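You operate a simulated robot arm through the tools that you are given. There is no shell and no other tool. Be economical: measure what you need, move in short steps, check, and stop when the job is done.

Carry out the task below with a simulated robot arm. There is one attempt and no reset: what you move stays moved.

TASK
Open the red drawer of the low bench.
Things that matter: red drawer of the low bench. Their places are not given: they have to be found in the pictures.

It is judged by the outcome, as a careful person would: the job done as asked, and still so three seconds after it is handed in. It fails if anything else is knocked over, pushed out of place, dropped, spilled or broken.

THE ROBOT
A 7-joint arm with a two-finger parallel gripper, fixed in place. Base frame: the origin is at the foot of the arm, x ahead of it, y to its left, z up. Lengths are in mm, angles in rad, forces in N, time in s.
With the tool pointing down near the work surface it reaches from about 160 to 640 mm from the base axis. Its first joint turns from -1.152 to 1.152 rad. Payload 1.57 kg.
Tool frame: the origin (TCP) lies between the finger pads and is the grasp point; the fingertips stand 30 mm ahead of it; z points along the fingers, y is the line along which they close. The gripper opens to 110 mm. The fingers are 24 mm wide and 12 mm thick; the gripper's body (48 by 112 mm) begins 78 mm behind the TCP.
Orientation is told as [roll, pitch, yaw] about the base's x, y, z axes, in that order, counted from this pose: with the fingers straight down and closing along the base's y, the tool's x points along the base's -x, its y along +y and its z along -z.

THE INTERFACE
- The arm moves only by the tool play_rows. Its argument "rows" is a list of rows, each an object (a shift or turn left out is 0, a gripper value left out holds the last) with "offset": the shift along the tool's x, y, z in m, a list of three; "rotation": the turn, a rotation vector about the tool's x, y, z in rad, a list of three. In form: [{"offset": [x, y, z], "rotation": [ax, ay, az]}, ...]. A call has 1 to 12 rows; each row shifts and turns the commanded pose from where the row before left it, along the tool's axes as they then stand. "hand" is the gripper command, from -1 (fully open) to 1 (shut), values between in proportion, set as the call begins (left out, the last holds). A row lasts 0.2 s, in which the tool goes at most 50 mm and 0.15 rad; a call with a longer step from one row to the next is refused whole, and so is a gripper value outside its range. A pose out of reach is approached as far as the arm can. The call stops where the force on the tool passes 40 N (or 10 N more than at its start, if that is more) or the arm is blocked; 0.2 s more then pass. The fingers move at their own pace (about 108 mm/s each) and stop on an object; they squeeze with about 42 N. The grip force told is the motor's: it shows also when the fingers shut on nothing. Time passes only in rows, and 0.2 s behind the last, so rows that do not move let the fingers close. It gives the time, the measured TCP pose, the force on the tool (base axes), the opening and the grip force at its end, in the units of the frame above (readings bear some noise).
- Cameras (640 x 400 px; columns grow to the right, rows downward): "scene" is fixed at [133, -383.7, 1386.3]; the picture's right is [0.96, -0.29, 0.00], its down [-0.21, -0.70, -0.68] and it looks along [0.20, 0.65, -0.73] (base axes); focal length 363 px, centre (320, 200). "wrist" rides on the gripper at [-36, 0, -80] in the tool frame; the picture's right is [0.00, -1.00, 0.00], its down [0.97, 0.00, -0.24] and it looks along [0.24, 0.00, 0.97] (tool axes); focal length 218 px, centre (320, 200).
- camera(camera): a new picture of that camera. No time passes.
- probe_pixels(camera, pixels): for up to 12 pixels [column, row] of the newest picture of that camera ("zoom" is the newest enlarged one), the place [x, y, z] in the base frame of the surface seen there, good to about 2 mm. No time passes.
- zoom(camera, box): a new picture of the part [left, top, right, bottom] of that camera's present view, enlarged. No time passes.
- hand_in(): hands the job in; it is judged then, once.

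Work in short steps. Measure before you move; look again where a grasp or a placing could have gone wrong, and mend it. You have 60 turns and 20 pictures in all, the two below and enlarged ones among them. Open the gripper and draw the arm clear of the work before you hand the job in, unless the task says otherwise; then end with one line.

The tools are called after "Call:" as a command line: name --argument value ..., lists and objects as JSON in quotes. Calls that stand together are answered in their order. play_rows: Moves the arm, as the interface text tells. Its arguments: {"type":"object","properties":{"rows":{"type":"array","items":{"type":"object","properties":{"offset":{"type":"array","items":{"type":"number"}},"rotation":{"type":"array","items":{"type":"number"}}}}},"hand":{"type":"number"}},"required":["rows"]} The other tools are called the same way: camera (camera) takes a picture; probe_pixels (camera, pixels) gives the place of the surface under pixels of a picture; zoom (camera, box) takes an enlarged picture of a part of a camera's view; hand_in () hands the job in.

At the start:

```text
time: 0.0
tool_pos: [292.7, 210.6, 833.5]
tcp_rot: [0.0, 0.0, 0.0]
wrist_force: [0.0, -0.1, -0.2]
gripper_width: 110.2
finger_force: 0.1
```

scene: 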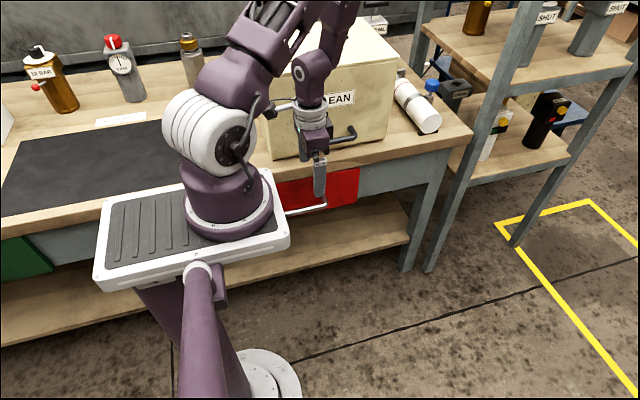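
wrist: 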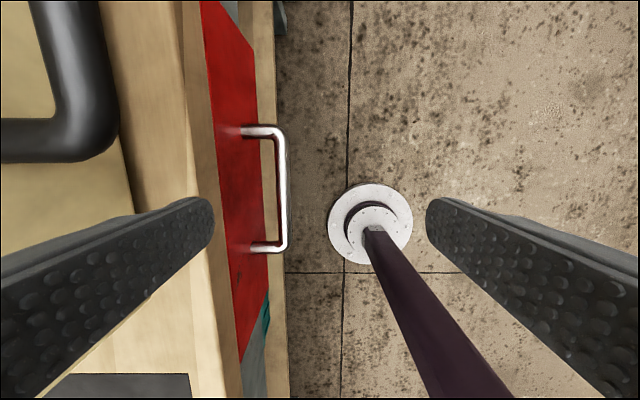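

The wrist picture shows the red drawer front with a bar handle (columns 245-288, rows 127-252). I'll measure the handle, the front and the bench edge.

Call:
probe_pixels --camera "wrist" --pixels '[[282, 150], [282, 190], [282, 235], [262, 131], [262, 248], [240, 130], [240, 249], [245, 190], [225, 190], [198, 190], [263, 190], [60, 130]]'

Call:
zoom --camera "scene" --box '[240, 100, 400, 240]'

```text
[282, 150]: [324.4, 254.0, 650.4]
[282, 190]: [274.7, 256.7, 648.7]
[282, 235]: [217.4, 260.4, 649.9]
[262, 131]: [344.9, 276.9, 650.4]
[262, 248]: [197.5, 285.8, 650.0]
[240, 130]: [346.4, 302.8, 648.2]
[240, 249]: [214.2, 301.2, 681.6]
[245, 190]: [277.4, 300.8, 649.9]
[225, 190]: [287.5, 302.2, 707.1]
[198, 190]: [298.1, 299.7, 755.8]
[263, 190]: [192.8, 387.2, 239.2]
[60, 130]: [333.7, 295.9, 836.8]
```

```text
2.86 times, centred on (320, 170) of scene
```

zoom: 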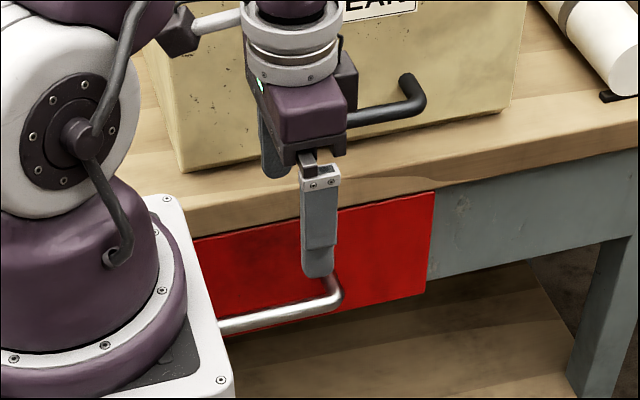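

The bar runs along x (about 197–345) at y≈256, z≈645, and the front is at y≈301. The gripper body would hit the bench edge if it came straight down. I'll back off, part-close the fingers and tilt the tool 45° so they point toward the drawer.

Call:
play_rows --hand 0.27 --rows '[{"offset": [0.01, -0.03, 0]}, {"offset": [0.01, -0.03, 0]}, {"rotation": [-0.131, 0, 0]}, {"rotation": [-0.131, 0, 0]}, {"rotation": [-0.131, 0, 0]}, {"rotation": [-0.131, 0, 0]}, {"rotation": [-0.131, 0, 0]}, {"rotation": [-0.131, 0, 0]}, {}]'

```text
time: 1.8
tool_pos: [273.4, 166.2, 822.5]
tcp_rot: [0.669, 0.005, 0.016]
wrist_force: [12.4, 10.6, -4.4]
gripper_width: 40.2
finger_force: 0.2
stopped in row 8: the force on the tool passed its limit (the readings are from after the stop); the commanded pose is now the measured one
out of reach, approached as far as the arm can: row 4, 5, 6
```

The tilt stopped short at 0.67 rad because of reach and a contact force. I'll check what is touching.

Call:
camera --camera "scene"

Call:
camera --camera "wrist"

```text
16 pictures are left
```

scene: 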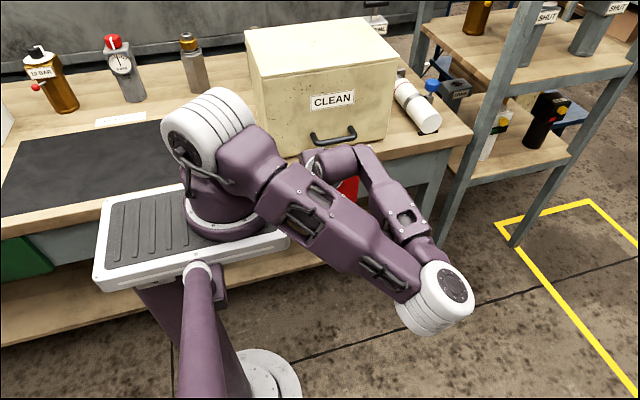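

```text
15 pictures are left
```

wrist: 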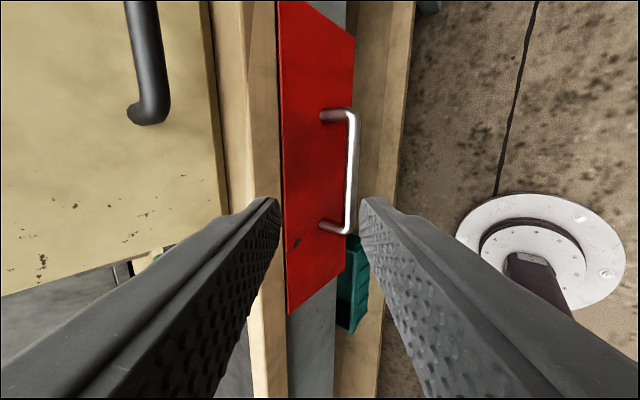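

The elbow has swung out and the wrist is near its limit, so I'll use a smaller tilt. About 0.4 rad still clears the bench edge.

Call:
play_rows --rows '[{"rotation": [0.09, 0, 0]}, {"rotation": [0.09, 0, 0]}, {"rotation": [0.09, 0, 0]}, {}]'

```text
time: 2.8
tool_pos: [273.0, 166.6, 823.5]
tcp_rot: [0.397, 0.006, 0.019]
wrist_force: [0.8, -0.4, 0.0]
gripper_width: 40.0
finger_force: 0.1
```

Now free (force about 0). I'll move to a pre-grasp point about 70 mm back from the bar along the tool axis, then look.

Call:
play_rows --rows '[{"offset": [0, 0.0127, 0.02]}, {"offset": [0, 0, 0.025]}, {"offset": [0, 0, 0.025]}, {"offset": [0, 0, 0.025]}, {"offset": [0, 0, 0.022]}, {}]'

Call:
camera --camera "wrist"

Call:
camera --camera "scene"

```text
time: 4.2
tool_pos: [271.6, 223.3, 717.9]
tcp_rot: [0.396, 0.004, 0.02]
wrist_force: [0.3, -0.1, -0.1]
gripper_width: 40.4
finger_force: 0.0
```

```text
14 pictures are left
```

wrist: 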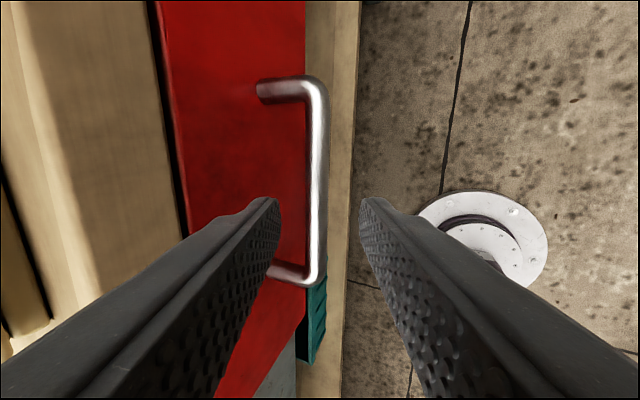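

```text
13 pictures are left
```

scene: 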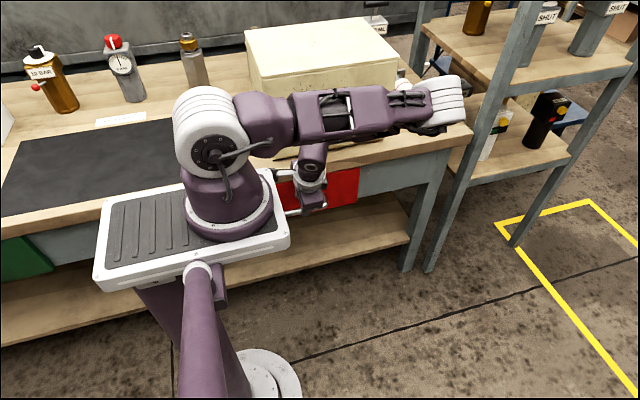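

The bar (column ~318) sits between the fingers (280–360). The elbow has swung over the box toward the shelf, so I'll check its clearance, and the teal item near (315, 320).

Call:
probe_pixels --camera "scene" --pixels '[[450, 90], [440, 125], [345, 100], [370, 125], [320, 50], [500, 120], [465, 110], [300, 205], [530, 40]]'

Call:
probe_pixels --camera "wrist" --pixels '[[318, 150], [318, 200], [318, 240], [315, 310], [305, 340], [285, 150], [297, 320], [250, 150], [180, 100], [140, 100], [320, 345]]'

Call:
zoom --camera "scene" --box '[240, 60, 500, 220]'

```text
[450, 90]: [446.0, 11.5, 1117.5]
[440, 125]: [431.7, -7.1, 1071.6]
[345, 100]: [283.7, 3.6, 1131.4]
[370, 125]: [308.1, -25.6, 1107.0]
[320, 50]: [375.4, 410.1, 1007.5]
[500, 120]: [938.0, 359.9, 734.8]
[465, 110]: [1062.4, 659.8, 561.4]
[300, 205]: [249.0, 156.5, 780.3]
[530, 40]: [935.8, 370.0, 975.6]
```

```text
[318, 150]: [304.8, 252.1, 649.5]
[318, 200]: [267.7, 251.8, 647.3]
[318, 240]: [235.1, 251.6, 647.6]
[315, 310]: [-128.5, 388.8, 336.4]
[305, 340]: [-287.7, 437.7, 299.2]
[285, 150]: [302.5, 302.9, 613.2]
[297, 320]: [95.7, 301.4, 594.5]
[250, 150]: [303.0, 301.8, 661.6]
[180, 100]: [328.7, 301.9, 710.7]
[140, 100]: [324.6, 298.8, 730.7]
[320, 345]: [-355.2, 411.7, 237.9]
```

```text
2.46 times, centred on (370, 140) of scene
```

zoom: 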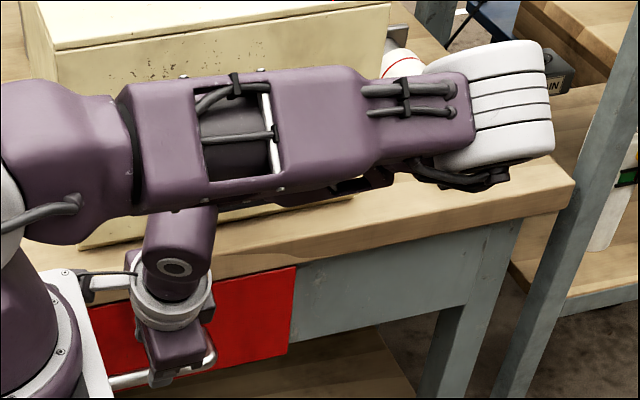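

The elbow is well clear (y≈0, z≈1100), and the bar lies 1–2 mm off the finger centreline. I'll advance 68 mm along the tool axis.

Call:
play_rows --rows '[{"offset": [0, 0.001, 0.02]}, {"offset": [0, 0, 0.018]}, {"offset": [0, 0, 0.015]}, {"offset": [0, 0, 0.015]}, {}]'

Call:
camera --camera "wrist"

```text
time: 5.3
tool_pos: [269.3, 250.9, 656.3]
tcp_rot: [0.398, 0.006, 0.02]
wrist_force: [-0.7, 0.0, -0.1]
gripper_width: 40.1
finger_force: 0.0
```

```text
11 pictures are left
```

wrist: 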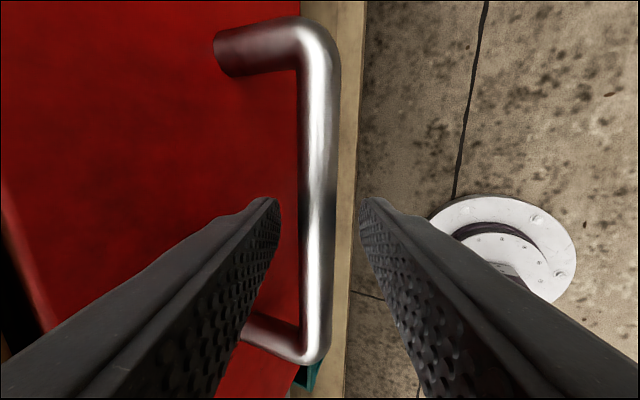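

The bar (column ~318) is between the fingers with no contact force. I'll close on it.

Call:
play_rows --hand 1 --rows '[{}, {}, {}]'

```text
time: 6.2
tool_pos: [270.8, 249.8, 657.4]
tcp_rot: [0.399, 0.004, 0.019]
wrist_force: [1.6, 2.9, 12.4]
gripper_width: 18.0
finger_force: 32.0
```

It is gripped (width 18, force 32 N). I'll pull straight along -y in small steps.

Call:
play_rows --rows '[{"offset": [0.0002, -0.0092, -0.0039]}, {"offset": [0.0002, -0.0092, -0.0039]}, {"offset": [0.0002, -0.0092, -0.0039]}, {"offset": [0.0002, -0.0092, -0.0039]}, {}]'

Call:
camera --camera "wrist"

```text
time: 7.3
tool_pos: [269.9, 209.2, 656.7]
tcp_rot: [0.397, 0.003, 0.018]
wrist_force: [7.9, 0.0, 15.5]
gripper_width: 17.7
finger_force: 32.2
```

```text
10 pictures are left
```

wrist: 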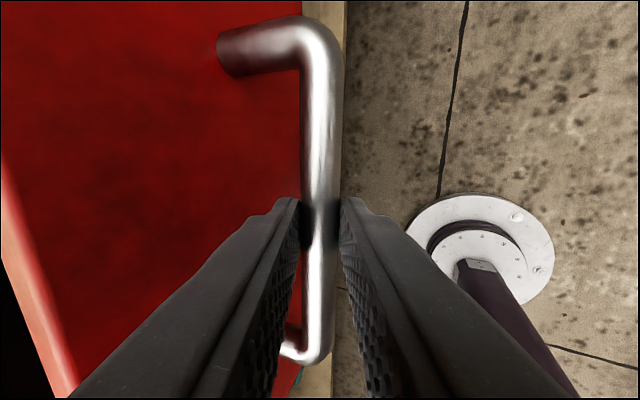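

The drawer moved 41 mm with the handle. I'll keep pulling.

Call:
play_rows --rows '[{"offset": [0.0002, -0.0092, -0.0039]}, {"offset": [0.0002, -0.0092, -0.0039]}, {"offset": [0.0002, -0.0092, -0.0039]}, {"offset": [0.0002, -0.0092, -0.0039]}, {"offset": [0.0002, -0.0092, -0.0039]}, {"offset": [0.0002, -0.0092, -0.0039]}, {}]'

Call:
camera --camera "scene"

```text
time: 8.9
tool_pos: [270.0, 151.4, 656.0]
tcp_rot: [0.399, 0.003, 0.02]
wrist_force: [4.2, 2.0, -2.3]
gripper_width: 17.8
finger_force: 32.6
```

```text
9 pictures are left
```

scene: 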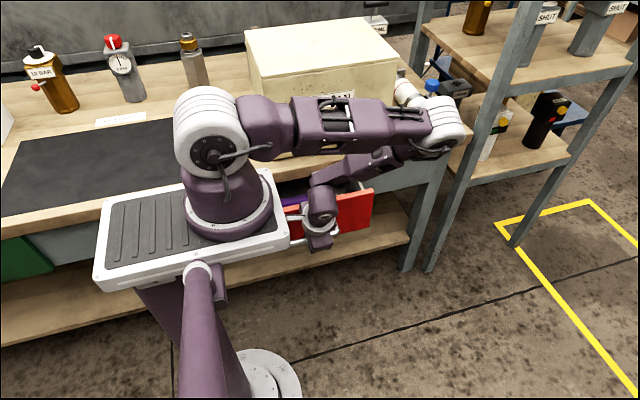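

It is open about 98 mm. Before pulling further I'll check the gap between the drawer's left end and the robot's base plate.

Call:
probe_pixels --camera "scene" --pixels '[[270, 172], [288, 235], [285, 245], [292, 210], [372, 195], [330, 212], [290, 195], [345, 232], [360, 188]]'

Call:
camera --camera "wrist"

```text
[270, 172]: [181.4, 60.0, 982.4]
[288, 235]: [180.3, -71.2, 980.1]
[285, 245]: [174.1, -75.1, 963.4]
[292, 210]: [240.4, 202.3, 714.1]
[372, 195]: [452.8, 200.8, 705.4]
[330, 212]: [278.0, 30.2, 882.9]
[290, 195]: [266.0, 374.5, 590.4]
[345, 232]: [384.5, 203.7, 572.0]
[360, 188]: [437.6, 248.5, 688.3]
```

```text
8 pictures are left
```

wrist: 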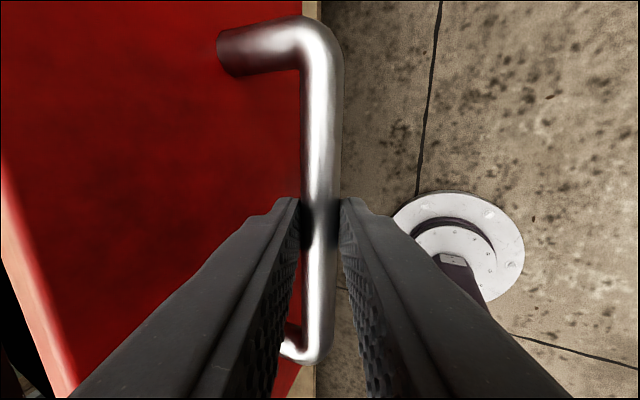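

The base plate is at z≈970, well above the drawer top (714), so there is room. I'll pull further.

Call:
play_rows --rows '[{"offset": [0.0002, -0.0092, -0.0039]}, {"offset": [0.0002, -0.0092, -0.0039]}, {"offset": [0.0002, -0.0092, -0.0039]}, {"offset": [0.0002, -0.0092, -0.0039]}, {"offset": [0.0002, -0.0092, -0.0039]}, {"offset": [0.0002, -0.0092, -0.0039]}, {}]'

```text
time: 10.6
tool_pos: [270.0, 90.5, 657.3]
tcp_rot: [0.395, 0.006, 0.018]
wrist_force: [-0.1, -1.0, -7.5]
gripper_width: 18.0
finger_force: 32.0
```

Call:
play_rows --rows '[{"offset": [0.0002, -0.0092, -0.0039]}, {"offset": [0.0002, -0.0092, -0.0039]}, {"offset": [0.0002, -0.0092, -0.0039]}, {"offset": [0.0002, -0.0092, -0.0039]}, {}]'

Call:
camera --camera "scene"

```text
time: 11.8
tool_pos: [270.3, 51.4, 657.1]
tcp_rot: [0.401, 0.008, 0.02]
wrist_force: [-7.5, 1.0, 5.1]
gripper_width: 17.9
finger_force: 32.7
```

```text
7 pictures are left
```

scene: 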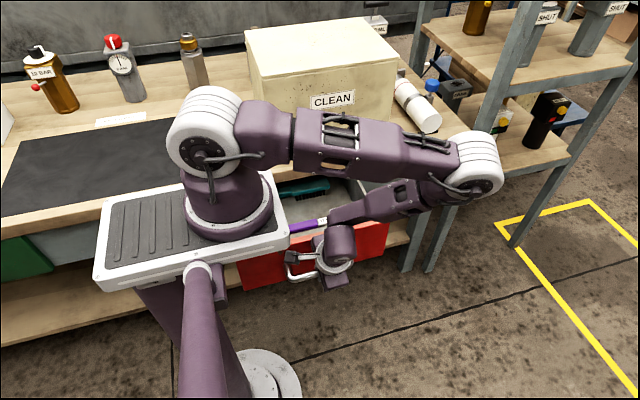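

It is open about 200 mm. I'll look at the inside to see how much travel remains.

Call:
zoom --camera "scene" --box '[230, 150, 430, 300]'

```text
2.67 times, centred on (330, 225) of scene
```

zoom: 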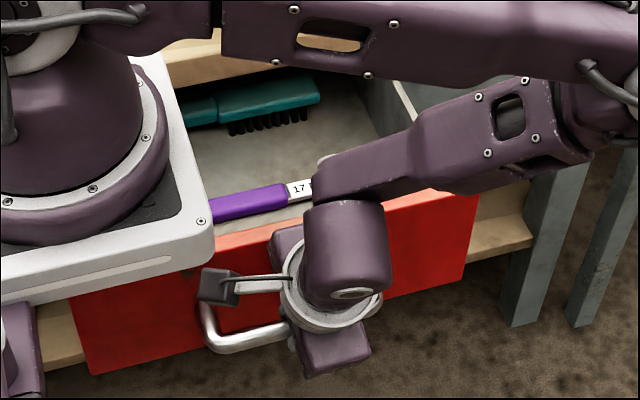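

It is well open with the contents visible. I'll pull a little further with small steps, guarded by the force stop.

Call:
play_rows --rows '[{"offset": [0.0001, -0.0065, -0.0027]}, {"offset": [0.0001, -0.0065, -0.0027]}, {"offset": [0.0001, -0.0065, -0.0027]}, {"offset": [0.0001, -0.0065, -0.0027]}, {"offset": [0.0001, -0.0065, -0.0027]}, {}]'

```text
time: 13.2
tool_pos: [269.3, 14.5, 656.8]
tcp_rot: [0.397, 0.004, 0.02]
wrist_force: [-9.0, 1.2, -23.1]
gripper_width: 18.1
finger_force: 33.1
```

It is open about 235 mm, and the force is starting to rise. I'll release with a part opening.

Call:
play_rows --hand 0.27 --rows '[{}, {}, {}]'

Call:
camera --camera "wrist"

```text
time: 13.9
tool_pos: [269.9, 16.3, 657.6]
tcp_rot: [0.399, 0.004, 0.018]
wrist_force: [0.4, 0.1, -0.5]
gripper_width: 40.1
finger_force: 0.1
```

```text
5 pictures are left
```

wrist: 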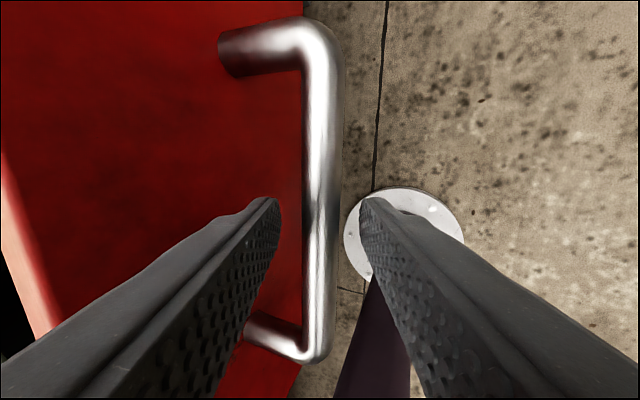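

The bar is free with clearance on both sides. I'll retreat along the tool axis.

Call:
play_rows --rows '[{"offset": [0, 0, -0.015]}, {"offset": [0, 0, -0.015]}, {"offset": [0, 0, -0.02]}, {"offset": [0, 0, -0.02]}, {"offset": [0, 0, -0.02]}, {"offset": [0, 0, -0.02]}, {}]'

Call:
camera --camera "scene"

```text
time: 15.6
tool_pos: [271.3, -27.0, 758.8]
tcp_rot: [0.398, 0.005, 0.018]
wrist_force: [-0.2, 0.3, -0.5]
gripper_width: 40.2
finger_force: 0.1
```

```text
4 pictures are left
```

scene: 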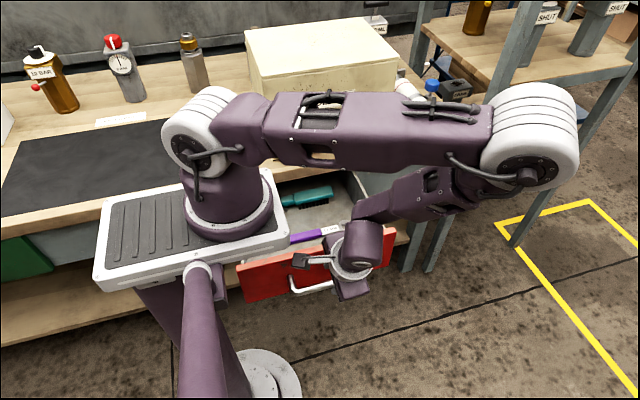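

The arm is clear and the drawer stays open with its contents in place. I'll open the gripper fully and back away a bit more.

Call:
play_rows --hand -1 --rows '[{"offset": [0, -0.015, 0]}, {"offset": [0, -0.015, 0]}, {"offset": [0, -0.015, 0]}, {}, {}]'

Call:
zoom --camera "scene" --box '[220, 150, 430, 310]'

```text
time: 16.8
tool_pos: [271.7, -68.4, 740.3]
tcp_rot: [0.399, 0.005, 0.019]
wrist_force: [-0.7, 0.2, 0.5]
gripper_width: 110.1
finger_force: 0.0
```

```text
2.50 times, centred on (325, 230) of scene
```

zoom: 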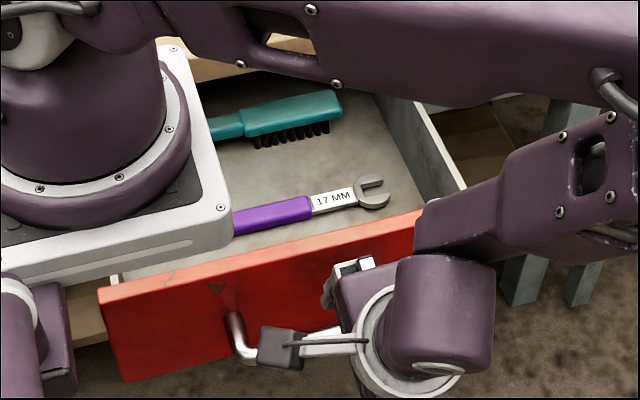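

The drawer stands open, its contents are undisturbed, and the gripper is clear. I'm handing in.

Call:
hand_in

```text
The job is handed in.
```

The red drawer of the low bench is open by about 235 mm, with the gripper open and drawn clear and nothing else visibly disturbed.
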